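You operate a simulated robot arm through the tools that you are given. There is no shell and no other tool. Be economical: measure what you need, move in short steps, check, and stop when the job is done.

The job below is to be done with a simulated robot arm. You get a single attempt, and the scene is never put back.

TASK
Wipe the gauge window clean and zero the empty gauge, lamp lit.
Fine: wipe back on the white pad, lamp off at the end.
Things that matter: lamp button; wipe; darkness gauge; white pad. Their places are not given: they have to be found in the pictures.

It is judged by the outcome, as a careful person would: the job done as asked, and still so three seconds after it is handed in. It fails if anything else is knocked over, pushed out of place, dropped, spilled or broken.

THE ROBOT
A 7-joint arm with a two-finger parallel gripper, fixed in place. Base frame: the origin is at the foot of the arm, x ahead of it, y to its left, z up; the work surface is at about z = 801. Units: mm, degrees, N and s.
With the tool pointing down near the work surface it reaches from about 420 to 900 mm from the base axis. Its first joint turns from -115.0 to 115.0 degrees. Payload 3.91 kg.
Tool frame: the origin (TCP) lies between the finger pads and is the grasp point; the fingertips stand 30 mm ahead of it; z points along the fingers, y is the line along which they close. The gripper opens to 110 mm. The fingers are 20 mm wide and 10 mm thick; the gripper's body (48 by 112 mm) begins 55 mm behind the TCP.
Orientation is that of the tool frame in the base frame, as a unit quaternion [w, x, y, z]. With the fingers straight down and closing along the base's y, the tool's x points along the base's -x, its y along +y and its z along -z.

THE INTERFACE
- The arm moves only by the tool move_arm. Its argument "increments" is a list of rows, each an object (a shift or turn left out is 0, a gripper value left out holds the last) with "delta_pos": the shift along the tool's x, y, z in units of 30 mm (1.0 is 30 mm), a list of three; "dr": the turn, a rotation vector about the tool's x, y, z in units of 4 degrees (1.0 is 4 degrees), a list of three; "claw": the finger opening in mm, from 0 to 110. In form: [{"delta_pos": [x, y, z], "dr": [rx, ry, rz], "claw": claw}, ...]. A call has 1 to 8 rows; each row shifts and turns the commanded pose from where the row before left it, along the tool's axes as they then stand. A call with a number of a shift or a turn outside -1 to 1 is refused whole. Rows are played at 5 a second. More than 50 mm and 8.6 degrees between two rows, or a gripper value outside its range, and nothing of the call is played. Where a pose cannot be reached the arm comes as near as it can. A force on the tool above 40 N (or 10 N above the force at the start of the call, whichever is more), or a blocked arm, ends the call early, and 0.2 s more pass. Each finger travels about 153 mm/s and halts on what it meets, pressing with about 29 N; the grip force reading is that of the motor and also rises with nothing between the fingers. The clock runs only during rows and for 0.2 s after the last one: add rows that do not move to give the fingers time. It gives the time, the measured TCP pose, the force on the tool (base axes), the opening and the grip force at its end, in the units of the frame above (readings bear some noise), and new pictures: "pictures" is both (left out), scene, wrist or none.
- Cameras (640 x 400 px; columns grow to the right, rows downward): "scene" is fixed at [48.2, 651.6, 1418.6]; the picture's right is [-0.57, -0.82, 0.00], its down [-0.33, 0.23, -0.92] and it looks along [0.75, -0.53, -0.40] (base axes); focal length 352 px, centre (320, 200). "wrist" rides on the gripper at [-36, 0, -57] in the tool frame; the picture's right is [0.00, -1.00, 0.00], its down [0.97, 0.00, -0.24] and it looks along [0.24, 0.00, 0.97] (tool axes); focal length 218 px, centre (320, 200).
- slide_trunk(by): slides the trunk up (or, below 0, down) by that many mm; the arm rides with it, the base frame stays. It gives what a move gives, with no picture.
- point_at(camera, pixels): for up to 12 pixels [column, row] of the newest picture of that camera ("zoom" is the newest enlarged one), the place [x, y, z] in the base frame of the surface seen there, good to about 2 mm. It takes no simulated time.
- enlarge(camera, box): a new picture of the part [left, top, right, bottom] of that camera's present view, enlarged. It takes no simulated time.
- finish_job(): hands the job in; it is judged then, once.

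Work in short steps. Measure before you move; look again where a grasp or a placing could have gone wrong, and mend it. You have 80 turns and 150 pictures in all, those below and enlarged ones among them. Open the gripper and draw the arm clear of the work before you hand the job in, unless the task says otherwise; then end with one line.

The tools are called after "Emit:" by a JSON object that holds its "name" and its "arguments". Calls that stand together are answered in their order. move_arm: Moves the arm, as the interface text tells. Its arguments: {"type":"object","properties":{"increments":{"type":"array","items":{"type":"object","properties":{"delta_pos":{"type":"array","items":{"type":"number"}},"dr":{"type":"array","items":{"type":"number"}},"claw":{"type":"number"}}}},"pictures":{"type":"string","enum":["both","scene","wrist","none"]}},"required":["increments"]} The other tools are called the same way: slide_trunk (by) slides the trunk up or down; point_at (camera, pixels) gives the place of the surface under pixels of a picture; enlarge (camera, box) takes an enlarged picture of a part of a camera's view; finish_job () hands the job in.

At the start:

```text
time: 0.0
tool_pos: [466.0, 147.2, 1201.3]
ee_rot: [0.0, 0.0, 1.0, 0.0]
wrist_force: [0.4, -0.7, 0.5]
gripper_width: 109.9
grip_force: 0.1
trunk travel left (down, up): [-800.0, 190.0]
```

scene: 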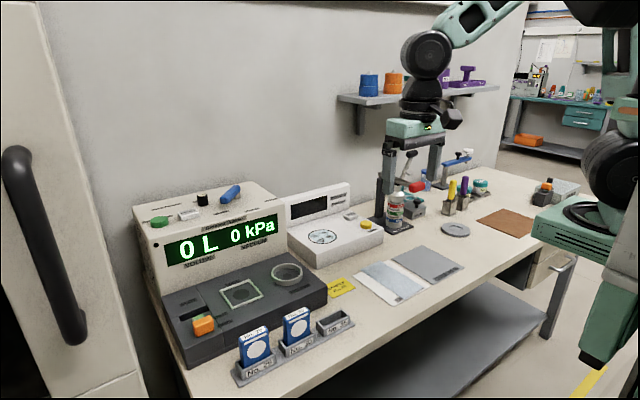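
wrist: 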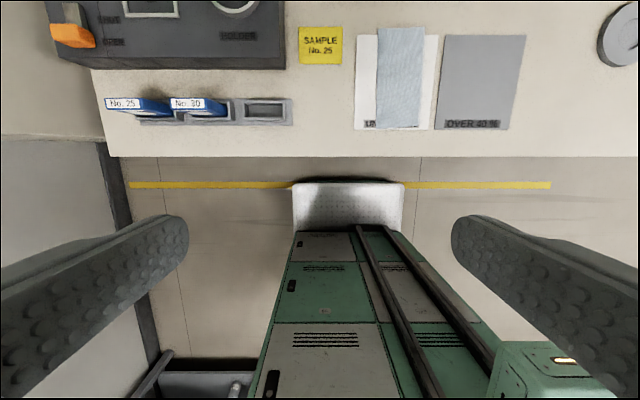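

The scene shows a device with a display (0 L 0 kPa), a white gauge at about (330,230), and pads at about (390,280). I enlarge these to find the parts.

Emit:
{"name": "enlarge", "arguments": {"camera": "scene", "box": [270, 170, 400, 270]}}

Emit:
{"name": "enlarge", "arguments": {"camera": "scene", "box": [340, 140, 580, 310]}}

Emit:
{"name": "enlarge", "arguments": {"camera": "scene", "box": [130, 170, 370, 390]}}

Emit:
{"name": "enlarge", "arguments": {"camera": "wrist", "box": [280, 10, 540, 160]}}

```text
4.00 times, centred on (335, 220) of scene
```

zoom: 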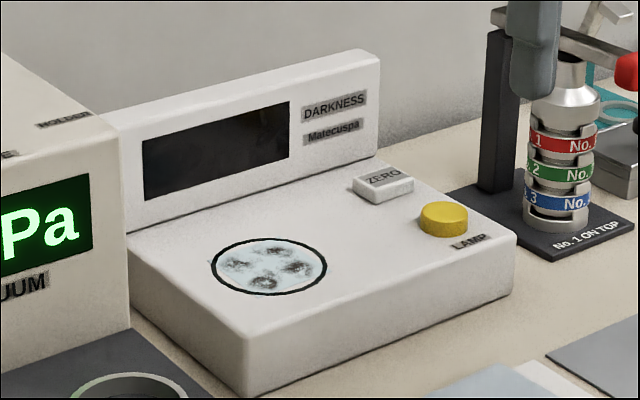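

```text
2.35 times, centred on (460, 225) of scene
```

zoom: 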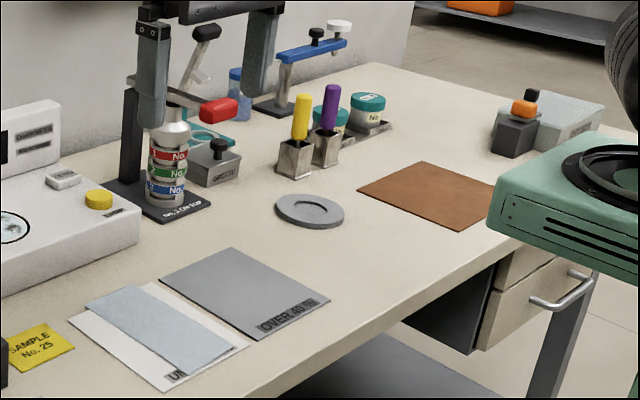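

```text
1.82 times, centred on (250, 280) of scene
```

zoom: 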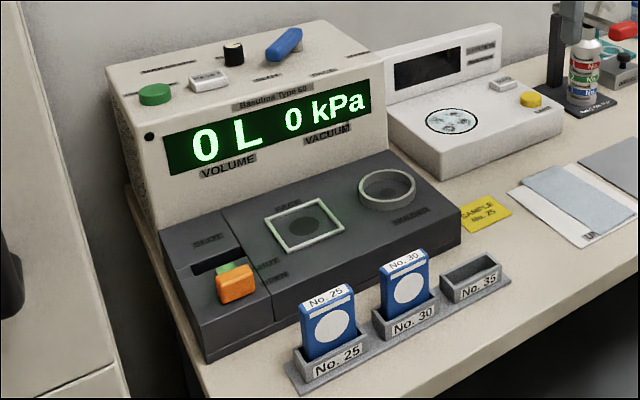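

```text
2.46 times, centred on (410, 85) of wrist
```

zoom: 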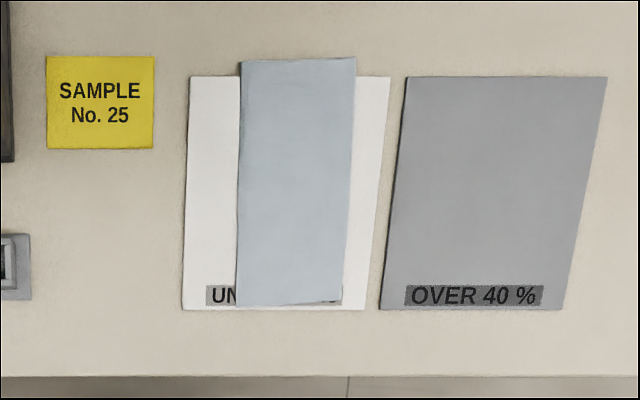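

The wipe lies on the white pad around zoom (297,180), and the gauge has a smeared window, ZERO and LAMP buttons. I measure them all.

Emit:
{"name": "point_at", "arguments": {"camera": "zoom", "pixels": [[243, 64], [353, 60], [238, 303], [338, 302], [297, 180], [250, 180], [346, 180], [192, 80], [388, 80], [184, 307], [362, 307], [210, 180]]}}

Emit:
{"name": "point_at", "arguments": {"camera": "scene", "pixels": [[323, 237], [309, 236], [337, 237], [321, 231], [324, 242], [366, 216], [366, 220], [380, 224], [380, 227], [330, 265], [396, 231], [305, 255]]}}

Emit:
{"name": "enlarge", "arguments": {"camera": "scene", "box": [330, 235, 470, 315]}}

```text
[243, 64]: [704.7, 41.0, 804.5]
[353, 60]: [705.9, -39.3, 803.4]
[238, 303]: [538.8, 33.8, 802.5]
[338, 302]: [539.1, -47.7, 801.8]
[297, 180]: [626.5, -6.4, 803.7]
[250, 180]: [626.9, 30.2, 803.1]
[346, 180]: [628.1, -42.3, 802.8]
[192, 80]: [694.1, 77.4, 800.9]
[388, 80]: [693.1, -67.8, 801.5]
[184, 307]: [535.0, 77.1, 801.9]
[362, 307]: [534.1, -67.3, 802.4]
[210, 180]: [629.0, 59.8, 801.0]
```

```text
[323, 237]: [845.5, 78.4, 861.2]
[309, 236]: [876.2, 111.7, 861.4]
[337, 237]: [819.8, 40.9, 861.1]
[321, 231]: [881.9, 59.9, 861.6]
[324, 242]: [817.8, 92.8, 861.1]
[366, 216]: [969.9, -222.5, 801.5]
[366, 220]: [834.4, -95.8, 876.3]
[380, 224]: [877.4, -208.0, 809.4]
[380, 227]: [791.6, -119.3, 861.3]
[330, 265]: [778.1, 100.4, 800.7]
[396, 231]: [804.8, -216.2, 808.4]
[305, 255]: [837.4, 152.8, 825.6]
```

```text
4.57 times, centred on (400, 275) of scene
```

zoom: 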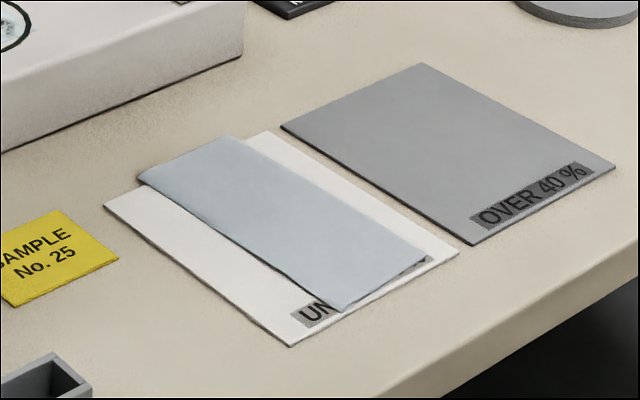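

The wipe is a thin cloth at x 539–705, y −48–41; top z≈804. The gauge top is z≈861, window centre about (848,77). I move over the wipe for a closer look.

Emit:
{"name": "move_arm", "arguments": {"increments": [{"delta_pos": [-0.475, -0.63, 0.9]}, {"delta_pos": [-0.475, -0.63, 0.9]}, {"delta_pos": [-0.475, -0.63, 0.9]}, {"delta_pos": [-0.475, -0.63, 0.9]}, {"delta_pos": [-0.475, -0.63, 0.9]}, {"delta_pos": [-0.475, -0.63, 0.9]}, {"delta_pos": [-0.475, -0.63, 0.9]}, {"delta_pos": [-0.475, -0.63, 0.9]}]}}

```text
time: 1.8
tool_pos: [578.5, -0.9, 983.1]
ee_rot: [0.001, -0.001, 1.0, -0.001]
wrist_force: [-0.8, -0.3, 0.4]
gripper_width: 110.1
grip_force: 0.1
trunk travel left (down, up): [-800.0, 190.0]
```

scene: 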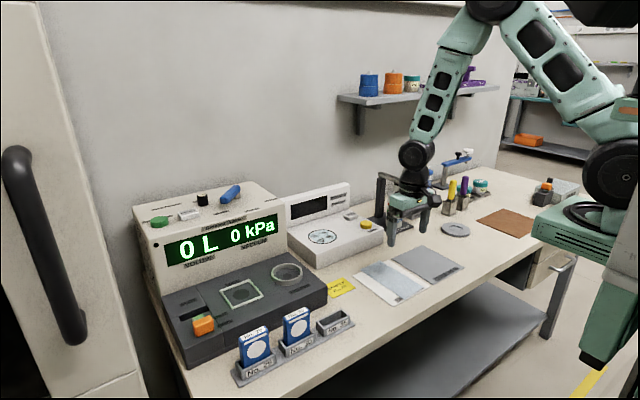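
wrist: 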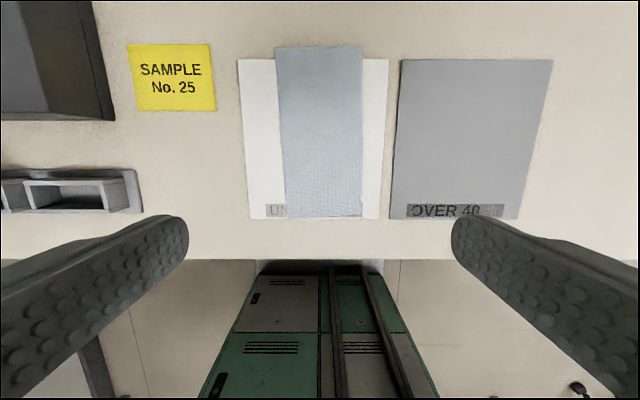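

The wipe is centred near (622,−3), about 80 mm wide. I go above it with fingers straddling, then look.

Emit:
{"name": "move_arm", "arguments": {"increments": [{"delta_pos": [-0.36, -0.02, 0.9]}, {"delta_pos": [-0.36, -0.02, 0.9]}, {"delta_pos": [-0.36, -0.02, 0.9]}, {"delta_pos": [-0.36, -0.02, 0.9]}, {"delta_pos": [0, 0, 0.8]}, {"delta_pos": [0, 0, 0]}]}}

```text
time: 3.2
tool_pos: [622.9, -6.0, 852.3]
ee_rot: [0.0, 0.0, 1.0, 0.0]
wrist_force: [-0.1, -0.6, 0.0]
gripper_width: 110.0
grip_force: 0.1
trunk travel left (down, up): [-800.0, 190.0]
```

scene: 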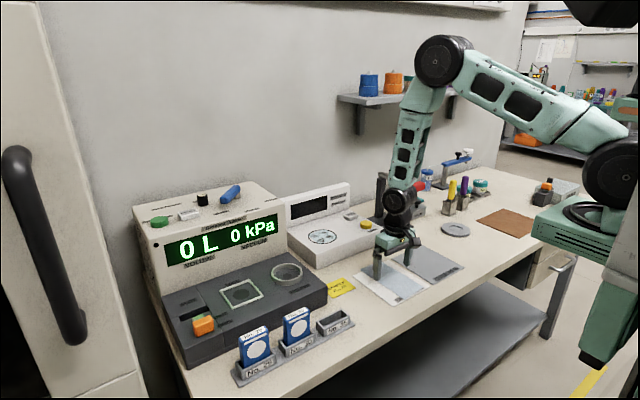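
wrist: 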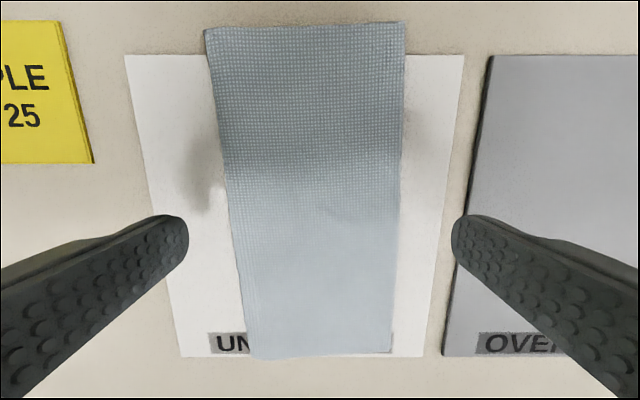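

Fingers straddle the wipe. I lower about 20 mm so tips are just over the pad and close gently onto the width.

Emit:
{"name": "move_arm", "arguments": {"increments": [{"delta_pos": [0, 0.1, 0.4]}, {"delta_pos": [0, 0, 0.24]}, {"delta_pos": [0, 0, 0], "claw": 82}, {"claw": 70}, {"claw": 60}]}}

```text
time: 4.4
tool_pos: [622.7, -4.8, 833.7]
ee_rot: [0.0, 0.0, 1.0, 0.0]
wrist_force: [0.4, -0.1, 0.2]
gripper_width: 59.9
grip_force: 0.1
trunk travel left (down, up): [-800.0, 190.0]
```

scene: 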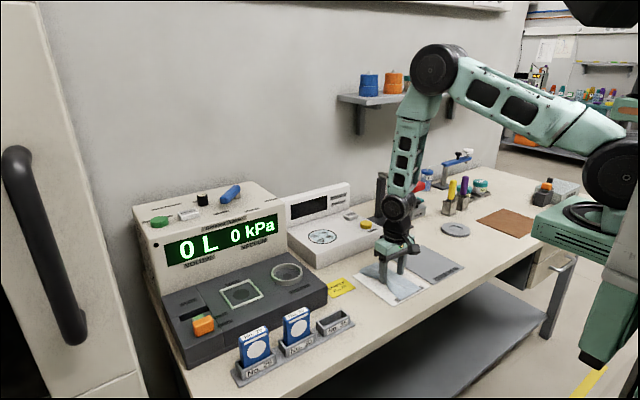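
wrist: 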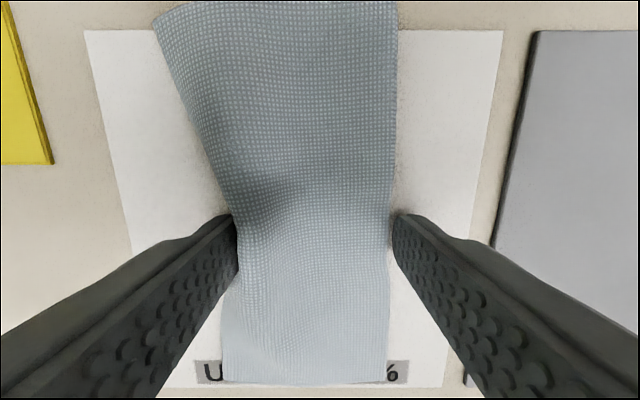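

The wipe is a soft cloth and is bunching between the fingers. I continue closing to pinch it.

Emit:
{"name": "move_arm", "arguments": {"increments": [{"claw": 45}, {"claw": 30}, {"claw": 15}, {"claw": 0}, {"claw": 0}, {"claw": 0}]}}

```text
time: 5.8
tool_pos: [620.5, -3.2, 833.6]
ee_rot: [0.0, 0.0, 1.0, 0.001]
wrist_force: [0.0, 0.6, 2.4]
gripper_width: 3.9
grip_force: 29.3
trunk travel left (down, up): [-800.0, 190.0]
```

scene: 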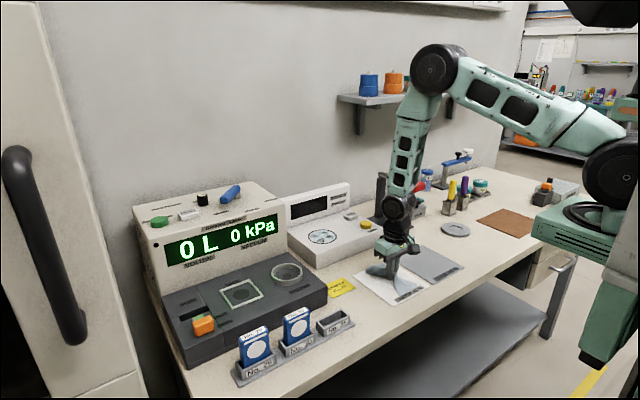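
wrist: 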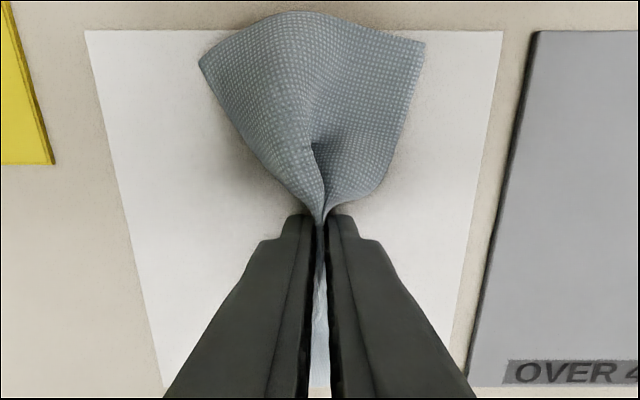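

Pinched with 3.9 mm of cloth between the fingers. I lift 150 mm to check it hangs securely.

Emit:
{"name": "move_arm", "arguments": {"increments": [{"delta_pos": [0, 0, -0.6]}, {"delta_pos": [0, 0, -0.9]}, {"delta_pos": [0, 0, -0.9]}, {"delta_pos": [0, 0, -0.9]}, {"delta_pos": [0, 0, -0.9]}, {"delta_pos": [0, 0, -0.8]}, {"delta_pos": [0, 0, 0]}]}}

Emit:
{"name": "enlarge", "arguments": {"camera": "scene", "box": [280, 160, 480, 310]}}

```text
time: 7.4
tool_pos: [621.5, -6.1, 981.8]
ee_rot: [0.0, -0.001, 1.0, 0.0]
wrist_force: [0.3, 0.5, -1.0]
gripper_width: 4.0
grip_force: 28.8
trunk travel left (down, up): [-800.0, 190.0]
```

scene: 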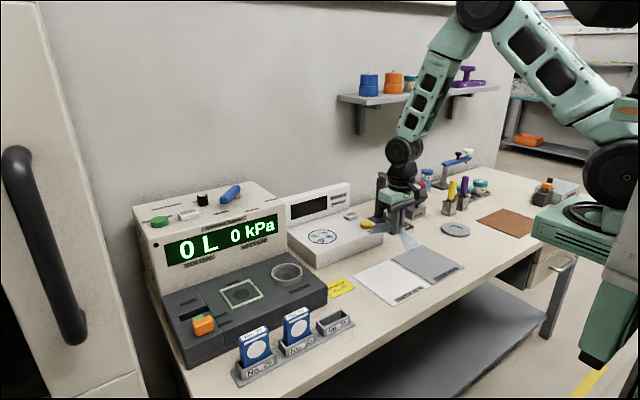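
wrist: 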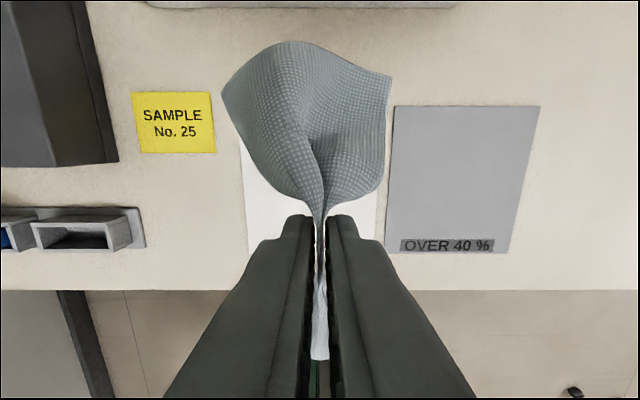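

```text
2.67 times, centred on (380, 235) of scene
```

zoom: 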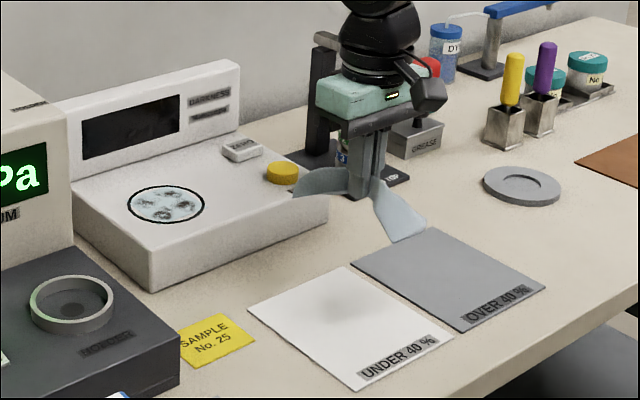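

The wipe is held with two wings drooping. Before going over the gauge I measure the panel, the neighbouring instrument and the buttons.

Emit:
{"name": "point_at", "arguments": {"camera": "zoom", "pixels": [[67, 105], [235, 63], [90, 160], [200, 130], [165, 205], [129, 204], [203, 204], [167, 186], [164, 222], [240, 146], [282, 168], [60, 90]]}}

Emit:
{"name": "point_at", "arguments": {"camera": "scene", "pixels": [[286, 274], [286, 265], [230, 192], [270, 195], [270, 240], [208, 215], [249, 185], [325, 285], [290, 262], [318, 268], [330, 262], [380, 240]]}}

```text
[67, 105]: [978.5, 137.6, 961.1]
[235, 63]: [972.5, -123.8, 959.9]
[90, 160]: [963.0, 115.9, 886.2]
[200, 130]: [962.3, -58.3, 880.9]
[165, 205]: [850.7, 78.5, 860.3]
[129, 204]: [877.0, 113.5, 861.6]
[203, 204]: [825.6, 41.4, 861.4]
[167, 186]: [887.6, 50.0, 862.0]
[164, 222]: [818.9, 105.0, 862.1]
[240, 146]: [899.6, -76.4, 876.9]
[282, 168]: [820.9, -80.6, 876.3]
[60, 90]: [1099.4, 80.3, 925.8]
```

```text
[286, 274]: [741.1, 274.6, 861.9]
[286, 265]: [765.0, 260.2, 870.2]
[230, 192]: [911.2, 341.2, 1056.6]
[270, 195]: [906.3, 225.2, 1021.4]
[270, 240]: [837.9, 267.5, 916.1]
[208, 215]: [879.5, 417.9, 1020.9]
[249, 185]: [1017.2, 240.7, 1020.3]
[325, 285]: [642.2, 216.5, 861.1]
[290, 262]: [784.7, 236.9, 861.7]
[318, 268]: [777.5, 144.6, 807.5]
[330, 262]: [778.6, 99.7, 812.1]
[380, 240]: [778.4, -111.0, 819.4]
```

Window centre ≈(852,77,861), radius ≈44; panel front x≈963; ZERO ≈(899,−76,877), LAMP ≈(821,−80,876). I move over the window at height.

Emit:
{"name": "move_arm", "arguments": {"increments": [{"delta_pos": [-0.96, 0.35, 0]}, {"delta_pos": [-0.96, 0.35, 0]}, {"delta_pos": [-0.96, 0.35, 0]}, {"delta_pos": [-0.96, 0.35, 0]}, {"delta_pos": [-0.96, 0.35, 0]}, {"delta_pos": [-0.96, 0.35, 0]}, {"delta_pos": [-0.96, 0.35, 0]}, {"delta_pos": [-0.96, 0.35, 0]}]}}

Emit:
{"name": "enlarge", "arguments": {"camera": "scene", "box": [260, 120, 440, 270]}}

```text
time: 9.2
tool_pos: [852.1, 80.5, 982.6]
ee_rot: [0.0, 0.0, 1.0, 0.0]
wrist_force: [0.6, 0.3, -0.1]
gripper_width: 3.8
grip_force: 29.2
trunk travel left (down, up): [-800.0, 190.0]
```

scene: 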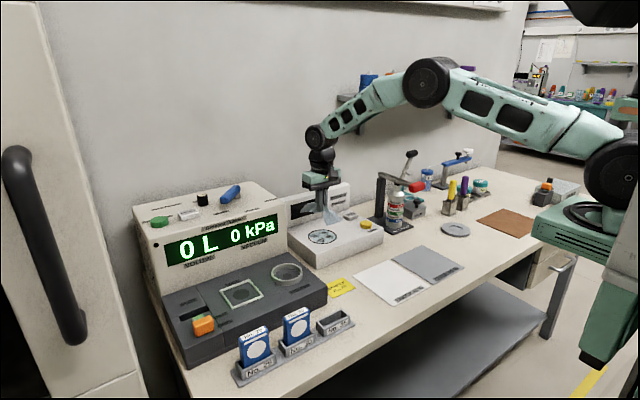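
wrist: 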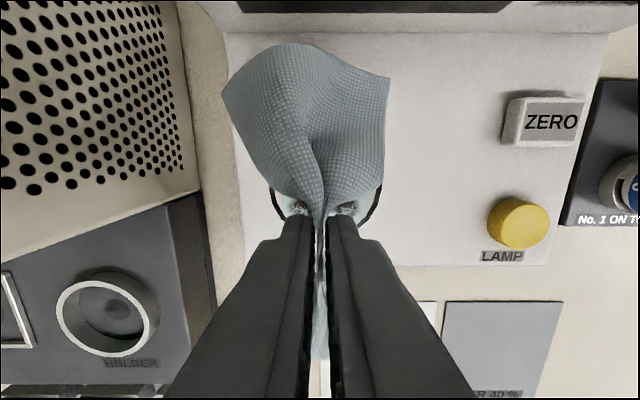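

```text
2.67 times, centred on (350, 195) of scene
```

zoom: 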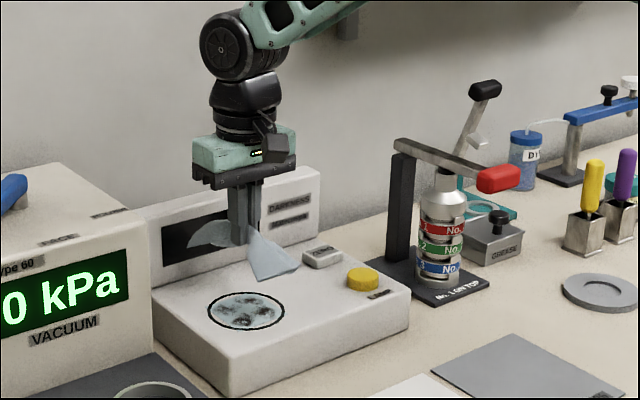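

Positioned above the window. I lower about 86 mm so the tips stop near 5 mm above the glass.

Emit:
{"name": "move_arm", "arguments": {"increments": [{"delta_pos": [0, -0.05, 0.8]}, {"delta_pos": [0, -0.05, 0.8]}, {"delta_pos": [0, 0, 0.7]}, {"delta_pos": [0, 0, 0.55]}, {"delta_pos": [0, 0, 0]}]}}

Emit:
{"name": "enlarge", "arguments": {"camera": "scene", "box": [270, 170, 400, 270]}}

```text
time: 10.4
tool_pos: [853.1, 76.5, 897.6]
ee_rot: [0.0, 0.0, 1.0, 0.0]
wrist_force: [-0.9, -1.1, 0.6]
gripper_width: 3.8
grip_force: 29.4
trunk travel left (down, up): [-800.0, 190.0]
```

scene: 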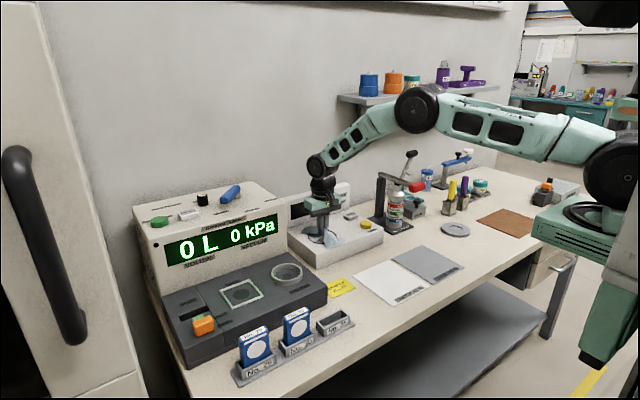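
wrist: 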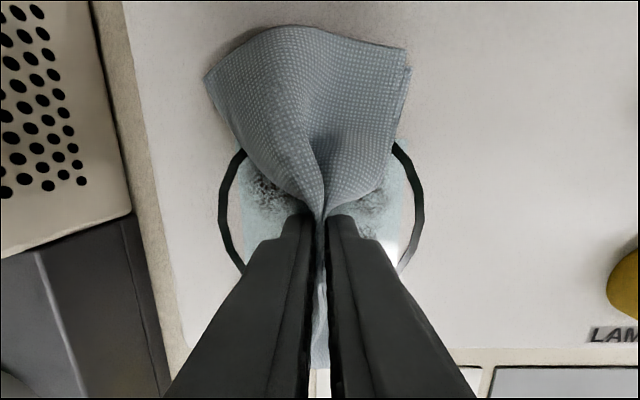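

```text
4.00 times, centred on (335, 220) of scene
```

zoom: 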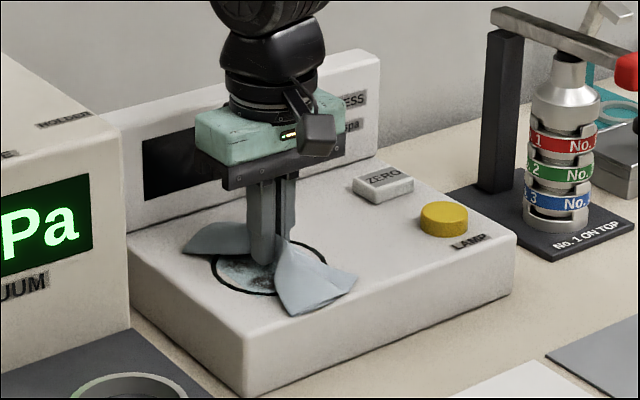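

Wings rest on the gauge top; tips ~6 mm above. I lower 4.5 mm and sweep across ±36 mm in y.

Emit:
{"name": "move_arm", "arguments": {"increments": [{"delta_pos": [0, 0, 0.15]}, {"delta_pos": [0, 0.6, 0]}, {"delta_pos": [0, 0.6, 0]}, {"delta_pos": [0, -0.8, 0]}, {"delta_pos": [0, -0.8, 0]}, {"delta_pos": [0, -0.8, 0]}, {"delta_pos": [0, 0.6, 0]}, {"delta_pos": [0, 0.6, 0]}]}}

Emit:
{"name": "enlarge", "arguments": {"camera": "scene", "box": [270, 170, 400, 270]}}

```text
time: 12.2
tool_pos: [851.9, 75.4, 892.1]
ee_rot: [0.0, 0.0, 1.0, 0.0]
wrist_force: [-0.1, 0.7, 0.1]
gripper_width: 3.7
grip_force: 28.6
trunk travel left (down, up): [-800.0, 190.0]
```

scene: 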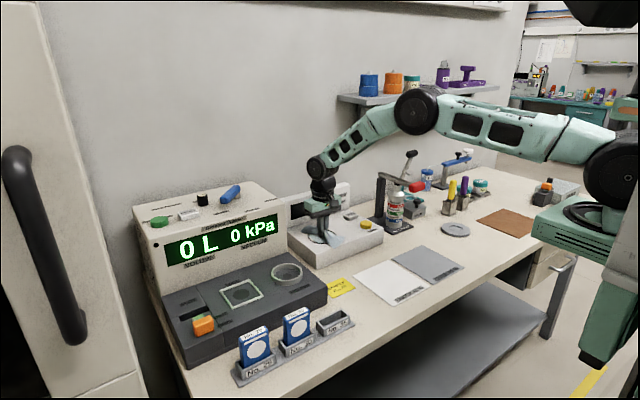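
wrist: 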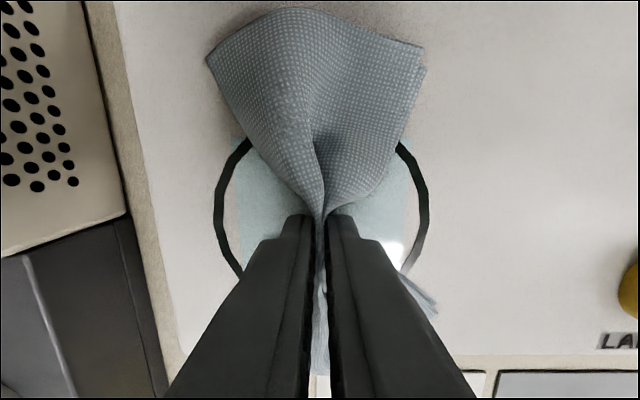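

```text
4.00 times, centred on (335, 220) of scene
```

zoom: 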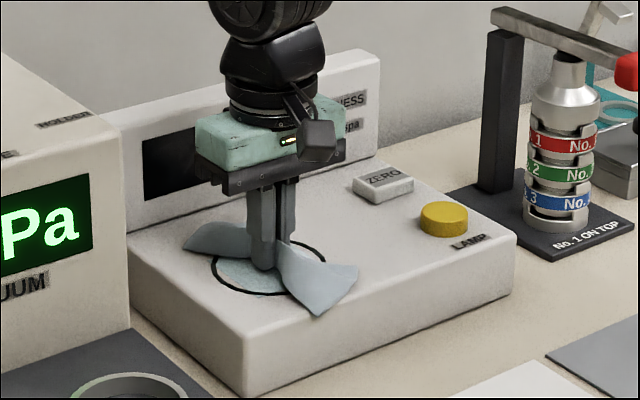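

The smudges have gone in the visible part. I make two more passes offset ±24 mm in x for the rest.

Emit:
{"name": "move_arm", "arguments": {"increments": [{"delta_pos": [-0.8, 0, 0]}, {"delta_pos": [0, 0.9, 0]}, {"delta_pos": [0, -0.9, 0]}, {"delta_pos": [0, -0.9, 0]}, {"delta_pos": [0.8, 0, 0]}, {"delta_pos": [0.8, 0, 0]}, {"delta_pos": [0, 0.9, 0]}, {"delta_pos": [0, 0.9, 0]}], "pictures": "none"}}

Emit:
{"name": "move_arm", "arguments": {"increments": [{"delta_pos": [0, -0.9, 0]}, {"delta_pos": [0, 0, -0.9]}, {"delta_pos": [0, 0, -0.9]}, {"delta_pos": [0, 0, -0.9]}, {"delta_pos": [0.9, -0.4, -0.3]}, {"delta_pos": [0.9, -0.4, 0]}, {"delta_pos": [0.9, -0.4, 0]}, {"delta_pos": [0.9, -0.4, 0]}]}}

Emit:
{"name": "enlarge", "arguments": {"camera": "scene", "box": [270, 170, 400, 270]}}

```text
time: 14.0
tool_pos: [831.0, 102.8, 894.4]
ee_rot: [0.0, 0.0, 1.0, -0.001]
wrist_force: [-0.3, 0.3, 0.3]
gripper_width: 3.7
grip_force: 29.3
trunk travel left (down, up): [-800.0, 190.0]
```

```text
time: 15.8
tool_pos: [720.8, 27.2, 980.8]
ee_rot: [0.0, -0.002, 1.0, 0.001]
wrist_force: [1.5, 0.3, -1.0]
gripper_width: 3.8
grip_force: 28.5
trunk travel left (down, up): [-800.0, 190.0]
```

scene: 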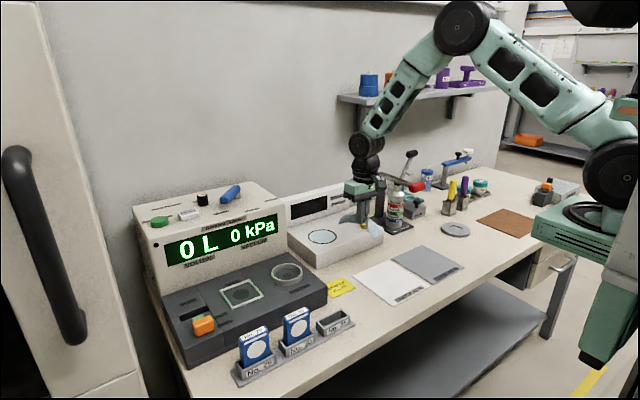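
wrist: 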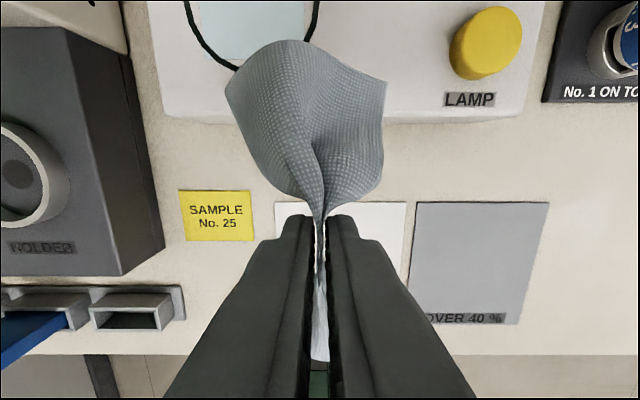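

```text
4.00 times, centred on (335, 220) of scene
```

zoom: 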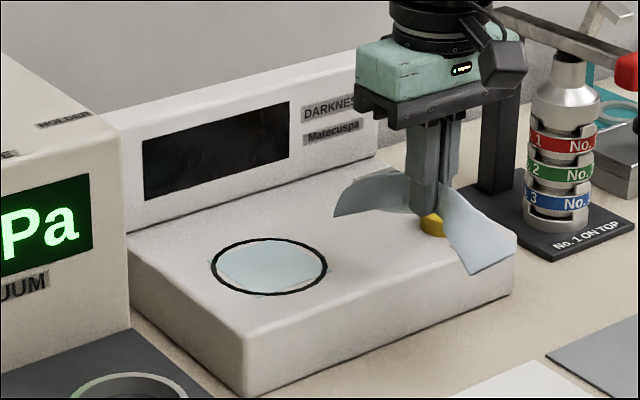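

Window is clean. I take the wipe back over the pad centre (614,4) and lower it to near the pad.

Emit:
{"name": "move_arm", "arguments": {"increments": [{"delta_pos": [0.89, -0.19, 0]}, {"delta_pos": [0.89, -0.19, 0]}, {"delta_pos": [0.89, -0.19, 0]}, {"delta_pos": [0.89, -0.19, 0]}, {"delta_pos": [0, 0, 0.9]}, {"delta_pos": [0, 0, 0.9]}, {"delta_pos": [0, 0, 0.9]}, {"delta_pos": [0, 0, 0.9]}]}}

```text
time: 17.6
tool_pos: [614.8, 5.2, 877.3]
ee_rot: [0.001, 0.0, 1.0, 0.0]
wrist_force: [-0.4, 1.2, 0.3]
gripper_width: 3.9
grip_force: 29.4
trunk travel left (down, up): [-800.0, 190.0]
```

scene: 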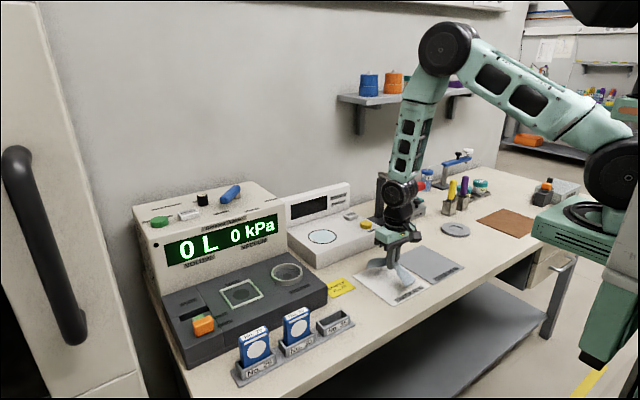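
wrist: 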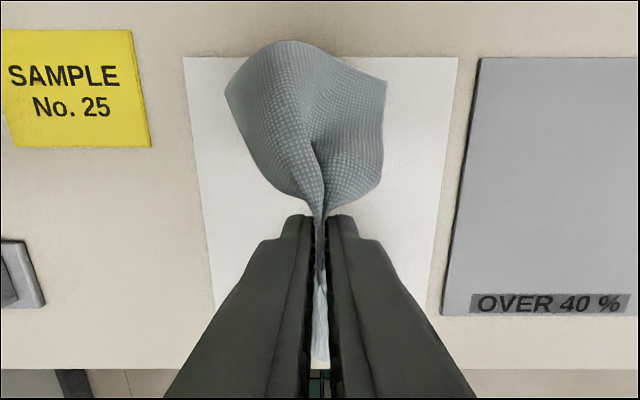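

Over the pad and aligned. I lower 42 mm, open slowly, and settle.

Emit:
{"name": "move_arm", "arguments": {"increments": [{"delta_pos": [0, -0.03, 0.8]}, {"delta_pos": [0, 0, 0.6]}, {"delta_pos": [0, 0, 0]}, {"claw": 15}, {"claw": 35}, {"claw": 60}, {"claw": 90}, {"claw": 90}]}}

```text
time: 19.4
tool_pos: [613.7, 3.2, 834.6]
ee_rot: [0.0, 0.0, 1.0, 0.0]
wrist_force: [1.0, 0.2, 0.0]
gripper_width: 89.9
grip_force: 0.0
trunk travel left (down, up): [-800.0, 190.0]
```

scene: 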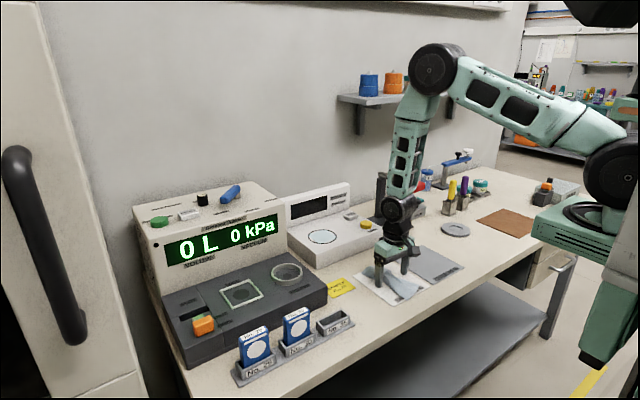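
wrist: 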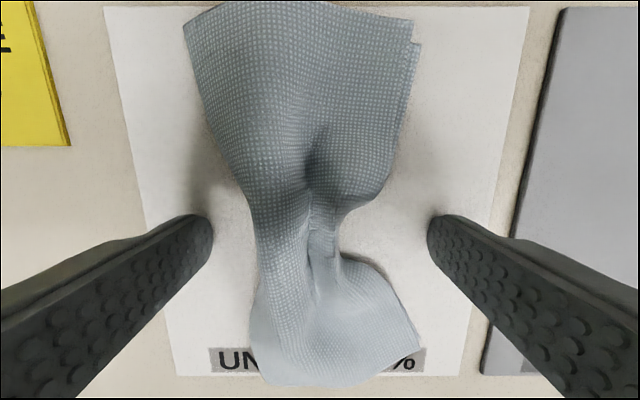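

The wipe is free and on the pad. I lift straight up and look at its rest position.

Emit:
{"name": "move_arm", "arguments": {"increments": [{"delta_pos": [0, 0, -0.6]}, {"delta_pos": [0, 0, -0.9]}, {"delta_pos": [0, 0, -0.9]}, {"delta_pos": [0, 0, -0.9]}, {"delta_pos": [0, 0, -0.9]}, {"delta_pos": [0, 0, -0.8], "claw": 0}, {"delta_pos": [0, 0, 0]}, {"delta_pos": [0, 0, 0]}]}}

Emit:
{"name": "enlarge", "arguments": {"camera": "scene", "box": [330, 200, 470, 315]}}

```text
time: 21.2
tool_pos: [615.4, 7.3, 984.9]
ee_rot: [0.0, 0.0, 1.0, 0.0]
wrist_force: [0.9, -0.2, 0.0]
gripper_width: 0.0
grip_force: 29.1
trunk travel left (down, up): [-800.0, 190.0]
```

scene: 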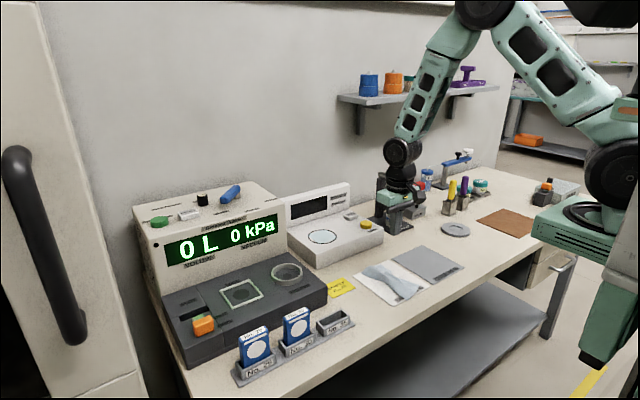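
wrist: 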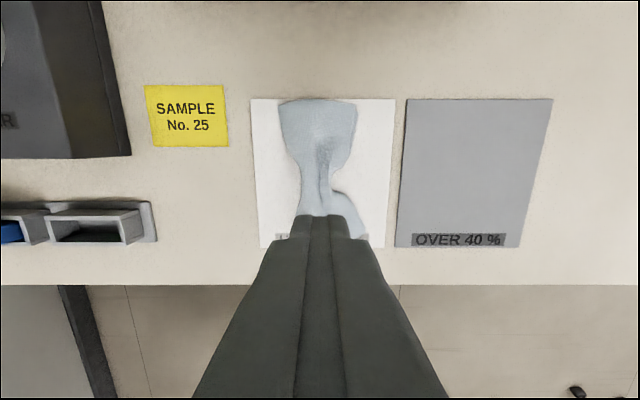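

```text
3.48 times, centred on (400, 258) of scene
```

zoom: 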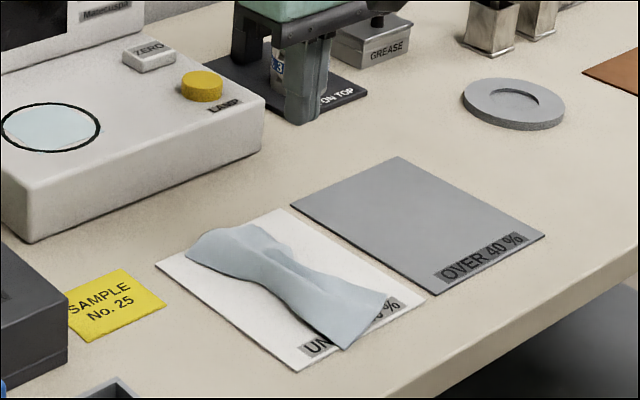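

The wipe lies on the white pad. I measure the lamp and zero buttons in the zoom, and move toward the lamp at height (x≈750, y≈−80).

Emit:
{"name": "point_at", "arguments": {"camera": "zoom", "pixels": [[202, 80], [184, 80], [220, 80], [202, 73], [202, 88], [149, 49], [126, 50], [172, 46], [146, 40], [153, 58]]}}

Emit:
{"name": "move_arm", "arguments": {"increments": [{"delta_pos": [-0.75, -0.48, 0]}, {"delta_pos": [-0.75, -0.48, 0]}, {"delta_pos": [-0.75, -0.48, 0]}, {"delta_pos": [-0.75, -0.48, 0]}, {"delta_pos": [-0.75, -0.48, 0]}, {"delta_pos": [-0.75, -0.48, 0]}, {"delta_pos": [0, 0, 0]}]}}

```text
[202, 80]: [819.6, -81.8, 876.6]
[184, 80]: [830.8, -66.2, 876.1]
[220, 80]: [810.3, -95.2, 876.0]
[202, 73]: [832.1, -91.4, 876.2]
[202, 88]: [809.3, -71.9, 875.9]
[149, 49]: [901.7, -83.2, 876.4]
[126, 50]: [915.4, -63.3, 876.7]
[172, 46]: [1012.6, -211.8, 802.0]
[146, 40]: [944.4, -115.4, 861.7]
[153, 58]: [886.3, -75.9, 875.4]
```

```text
time: 22.8
tool_pos: [751.8, -82.6, 981.8]
ee_rot: [0.0, -0.001, 1.0, 0.0]
wrist_force: [0.1, -0.2, -0.2]
gripper_width: 0.0
grip_force: 29.4
trunk travel left (down, up): [-800.0, 190.0]
```

scene: 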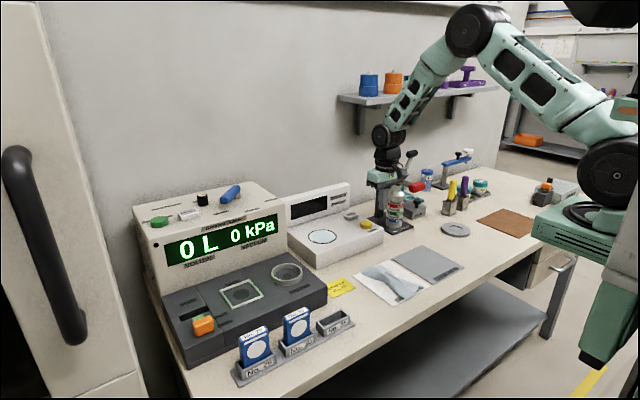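
wrist: 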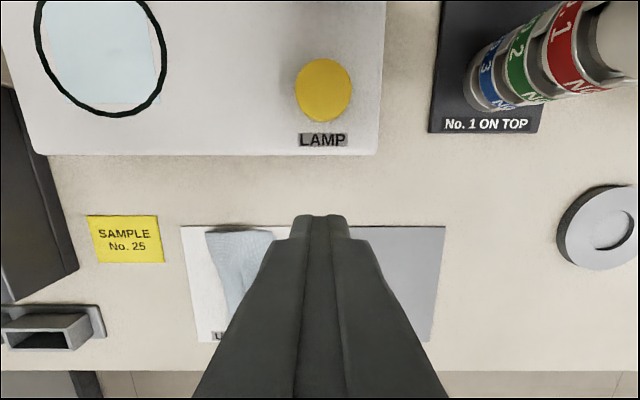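

Lamp centre ≈(820,−82), top 876. I check the clearance to the stand on the right and the ZERO button.

Emit:
{"name": "point_at", "arguments": {"camera": "wrist", "pixels": [[432, 130], [480, 90], [445, 10], [322, 90], [370, 100], [510, 60], [580, 60]]}}

Emit:
{"name": "point_at", "arguments": {"camera": "scene", "pixels": [[380, 180], [405, 184], [418, 186], [410, 160], [385, 174], [367, 213], [362, 216], [372, 216]]}}

Emit:
{"name": "enlarge", "arguments": {"camera": "scene", "box": [340, 140, 440, 240]}}

```text
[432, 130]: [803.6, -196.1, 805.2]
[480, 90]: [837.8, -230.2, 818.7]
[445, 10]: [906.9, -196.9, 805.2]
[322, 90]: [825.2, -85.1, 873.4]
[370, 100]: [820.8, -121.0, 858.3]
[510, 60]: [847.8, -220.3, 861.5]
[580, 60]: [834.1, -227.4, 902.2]
```

```text
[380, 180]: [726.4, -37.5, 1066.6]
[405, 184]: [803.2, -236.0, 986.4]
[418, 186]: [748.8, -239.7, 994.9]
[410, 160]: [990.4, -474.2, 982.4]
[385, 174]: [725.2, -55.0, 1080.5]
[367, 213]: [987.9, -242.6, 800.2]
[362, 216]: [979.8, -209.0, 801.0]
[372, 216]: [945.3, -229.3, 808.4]
```

```text
4.00 times, centred on (390, 190) of scene
```

zoom: 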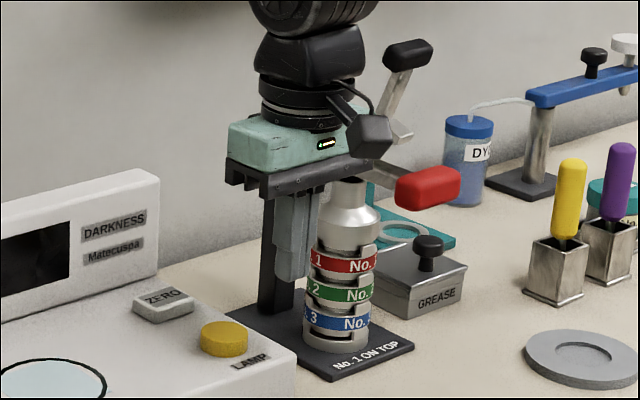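

Press arm is at y≈−225, giving ~80 mm clearance. I move above the lamp button with closed fingers, tips ~8 mm above it.

Emit:
{"name": "move_arm", "arguments": {"increments": [{"delta_pos": [-0.76, 0, 0]}, {"delta_pos": [-0.76, 0, 0]}, {"delta_pos": [-0.76, 0, 0]}, {"delta_pos": [0, 0, 0.8]}, {"delta_pos": [0, 0, 0.8]}, {"delta_pos": [0, 0, 0.6]}, {"delta_pos": [0, 0, 0]}]}}

Emit:
{"name": "enlarge", "arguments": {"camera": "scene", "box": [280, 160, 420, 260]}}

```text
time: 24.4
tool_pos: [817.0, -83.3, 915.9]
ee_rot: [0.0, 0.001, 1.0, -0.001]
wrist_force: [0.3, -0.3, 0.3]
gripper_width: 0.0
grip_force: 29.1
trunk travel left (down, up): [-800.0, 190.0]
```

scene: 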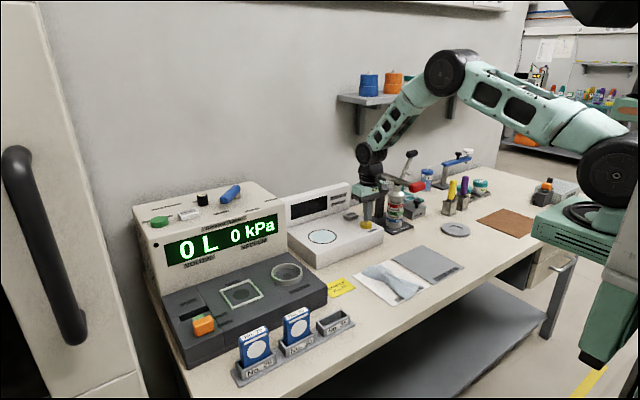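
wrist: 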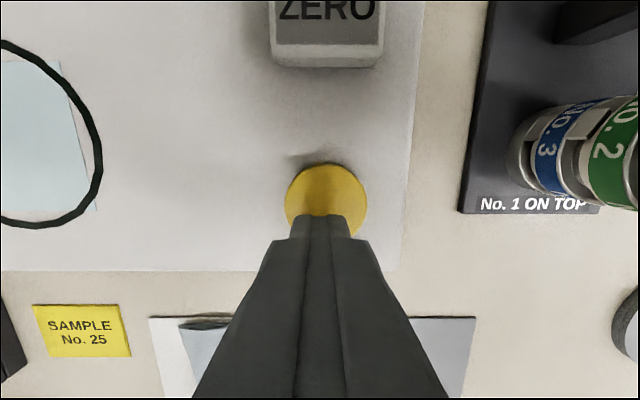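

```text
4.00 times, centred on (350, 210) of scene
```

zoom: 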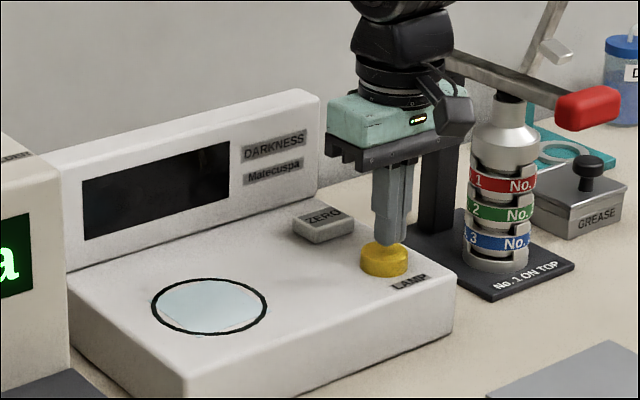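

Aligned. I press down in small steps (to tips ≈873) and check force and display.

Emit:
{"name": "move_arm", "arguments": {"increments": [{"delta_pos": [-0.1, 0, 0.25]}, {"delta_pos": [0, 0, 0.1]}, {"delta_pos": [0, 0, 0.07]}], "pictures": "none"}}

Emit:
{"name": "enlarge", "arguments": {"camera": "scene", "box": [280, 160, 420, 260]}}

```text
time: 25.2
tool_pos: [821.0, -80.8, 904.9]
ee_rot: [0.0, 0.0, 1.0, 0.0]
wrist_force: [-0.5, -1.2, 0.8]
gripper_width: 0.0
grip_force: 29.0
trunk travel left (down, up): [-800.0, 190.0]
```

```text
4.00 times, centred on (350, 210) of scene
```

zoom: 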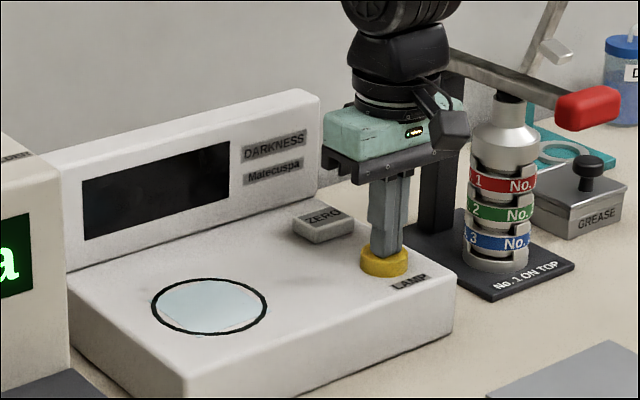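

Contact begins (tips ≈875). I press a further ~2 mm at a time.

Emit:
{"name": "move_arm", "arguments": {"increments": [{"delta_pos": [0, 0, 0.07]}, {"delta_pos": [0, 0, 0.0]}], "pictures": "none"}}

Emit:
{"name": "enlarge", "arguments": {"camera": "scene", "box": [280, 160, 420, 260]}}

```text
time: 25.8
tool_pos: [820.1, -82.1, 901.2]
ee_rot: [0.0, 0.0, 1.0, 0.0]
wrist_force: [-0.1, -1.0, 1.1]
gripper_width: 0.1
grip_force: 28.7
trunk travel left (down, up): [-800.0, 190.0]
```

```text
4.00 times, centred on (350, 210) of scene
```

zoom: 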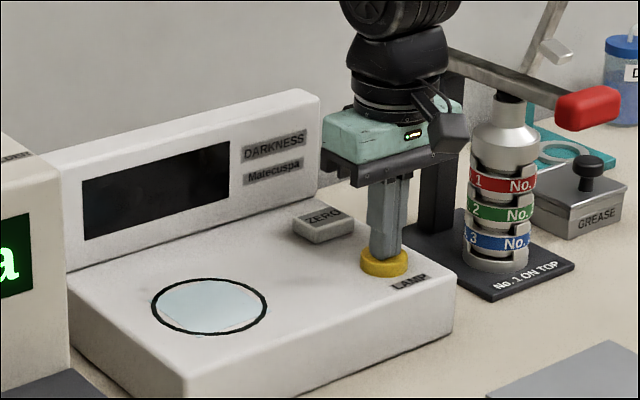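

The button is travelling down with little force. I press a bit deeper.

Emit:
{"name": "move_arm", "arguments": {"increments": [{"delta_pos": [0, 0, 0.06]}, {"delta_pos": [0, 0, 0.0]}], "pictures": "none"}}

Emit:
{"name": "enlarge", "arguments": {"camera": "scene", "box": [280, 160, 420, 260]}}

```text
time: 26.4
tool_pos: [820.9, -81.6, 900.8]
ee_rot: [0.0, 0.0, 1.0, 0.0]
wrist_force: [0.6, -1.2, 1.5]
gripper_width: 0.0
grip_force: 28.8
trunk travel left (down, up): [-800.0, 190.0]
```

```text
4.00 times, centred on (350, 210) of scene
```

zoom: 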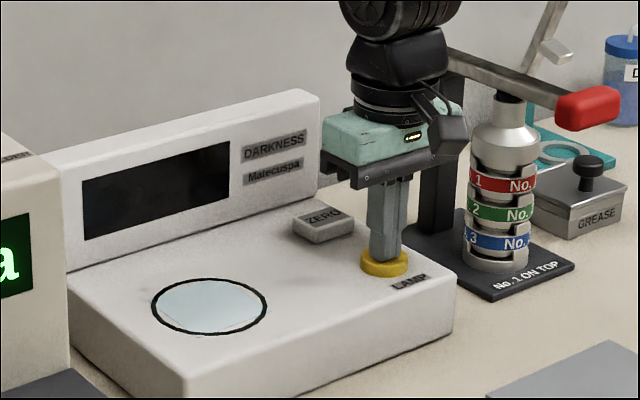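

Display still dark; force only 1.5 N. I continue pressing.

Emit:
{"name": "move_arm", "arguments": {"increments": [{"delta_pos": [0, 0, 0.07]}, {"delta_pos": [0, 0, 0.07]}, {"delta_pos": [0, 0, 0.0]}], "pictures": "none"}}

Emit:
{"name": "enlarge", "arguments": {"camera": "scene", "box": [280, 160, 420, 260]}}

```text
time: 27.2
tool_pos: [821.6, -79.2, 895.9]
ee_rot: [0.0, 0.0, 1.0, 0.001]
wrist_force: [-0.2, 0.6, 3.1]
gripper_width: 0.0
grip_force: 29.3
trunk travel left (down, up): [-800.0, 190.0]
```

```text
4.00 times, centred on (350, 210) of scene
```

zoom: 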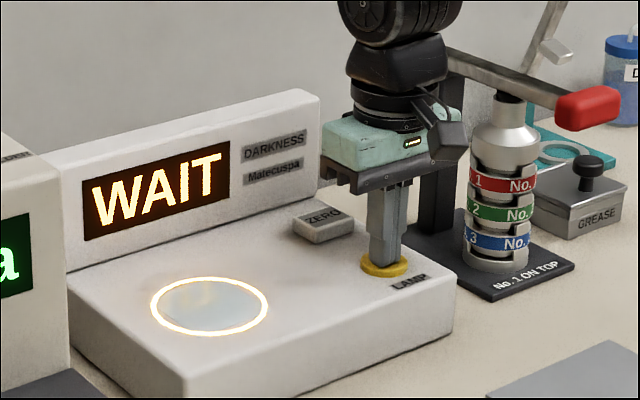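

The lamp is lit and the display shows WAIT (warm-up). I rise clear and move toward ZERO at height meanwhile.

Emit:
{"name": "move_arm", "arguments": {"increments": [{"delta_pos": [0, 0, -0.5]}, {"delta_pos": [0, 0, -0.6]}, {"delta_pos": [-0.9, 0, 0]}, {"delta_pos": [-0.9, 0, 0]}, {"delta_pos": [-0.9, 0, 0]}, {"delta_pos": [0, 0, 0]}, {"delta_pos": [0, 0, 0]}]}}

Emit:
{"name": "enlarge", "arguments": {"camera": "scene", "box": [280, 160, 420, 260]}}

```text
time: 28.8
tool_pos: [901.1, -82.1, 928.3]
ee_rot: [0.0, 0.0, 1.0, -0.001]
wrist_force: [0.0, 0.5, 0.0]
gripper_width: 0.0
grip_force: 29.2
trunk travel left (down, up): [-800.0, 190.0]
```

scene: 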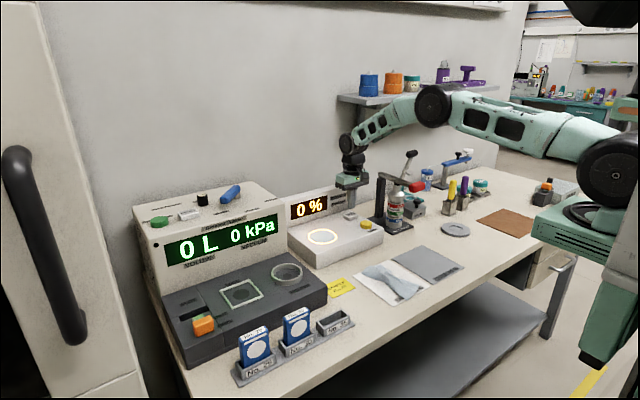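
wrist: 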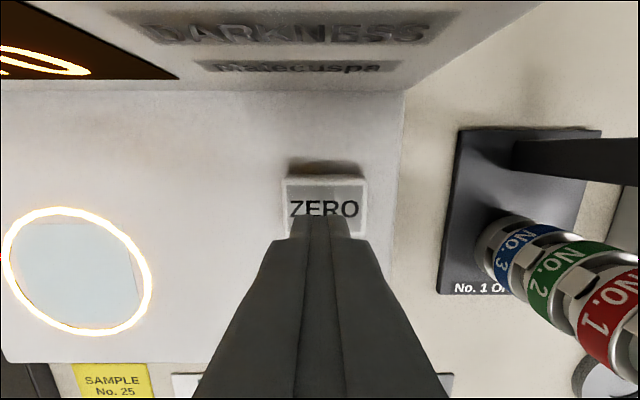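

```text
4.00 times, centred on (350, 210) of scene
```

zoom: 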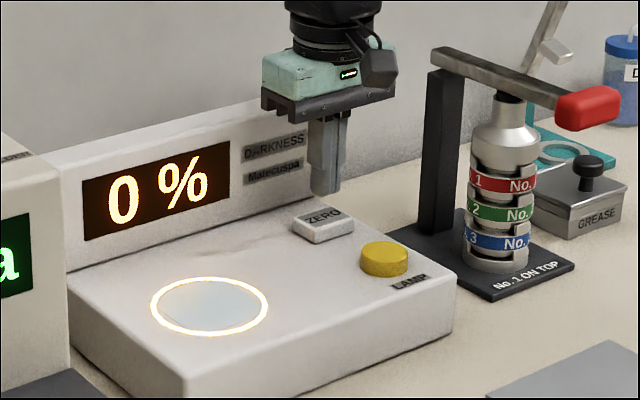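

Display reads 0 %, lamp lit. Still need the zeroing; I measure the ZERO button face in the wrist view at (325,208).

Emit:
{"name": "point_at", "arguments": {"camera": "wrist", "pixels": [[325, 190], [290, 190], [362, 190], [325, 182], [290, 232], [360, 232]]}}

```text
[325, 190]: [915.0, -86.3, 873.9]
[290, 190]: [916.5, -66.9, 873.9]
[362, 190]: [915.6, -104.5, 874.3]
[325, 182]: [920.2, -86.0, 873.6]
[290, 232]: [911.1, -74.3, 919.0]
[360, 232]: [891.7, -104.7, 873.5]
```

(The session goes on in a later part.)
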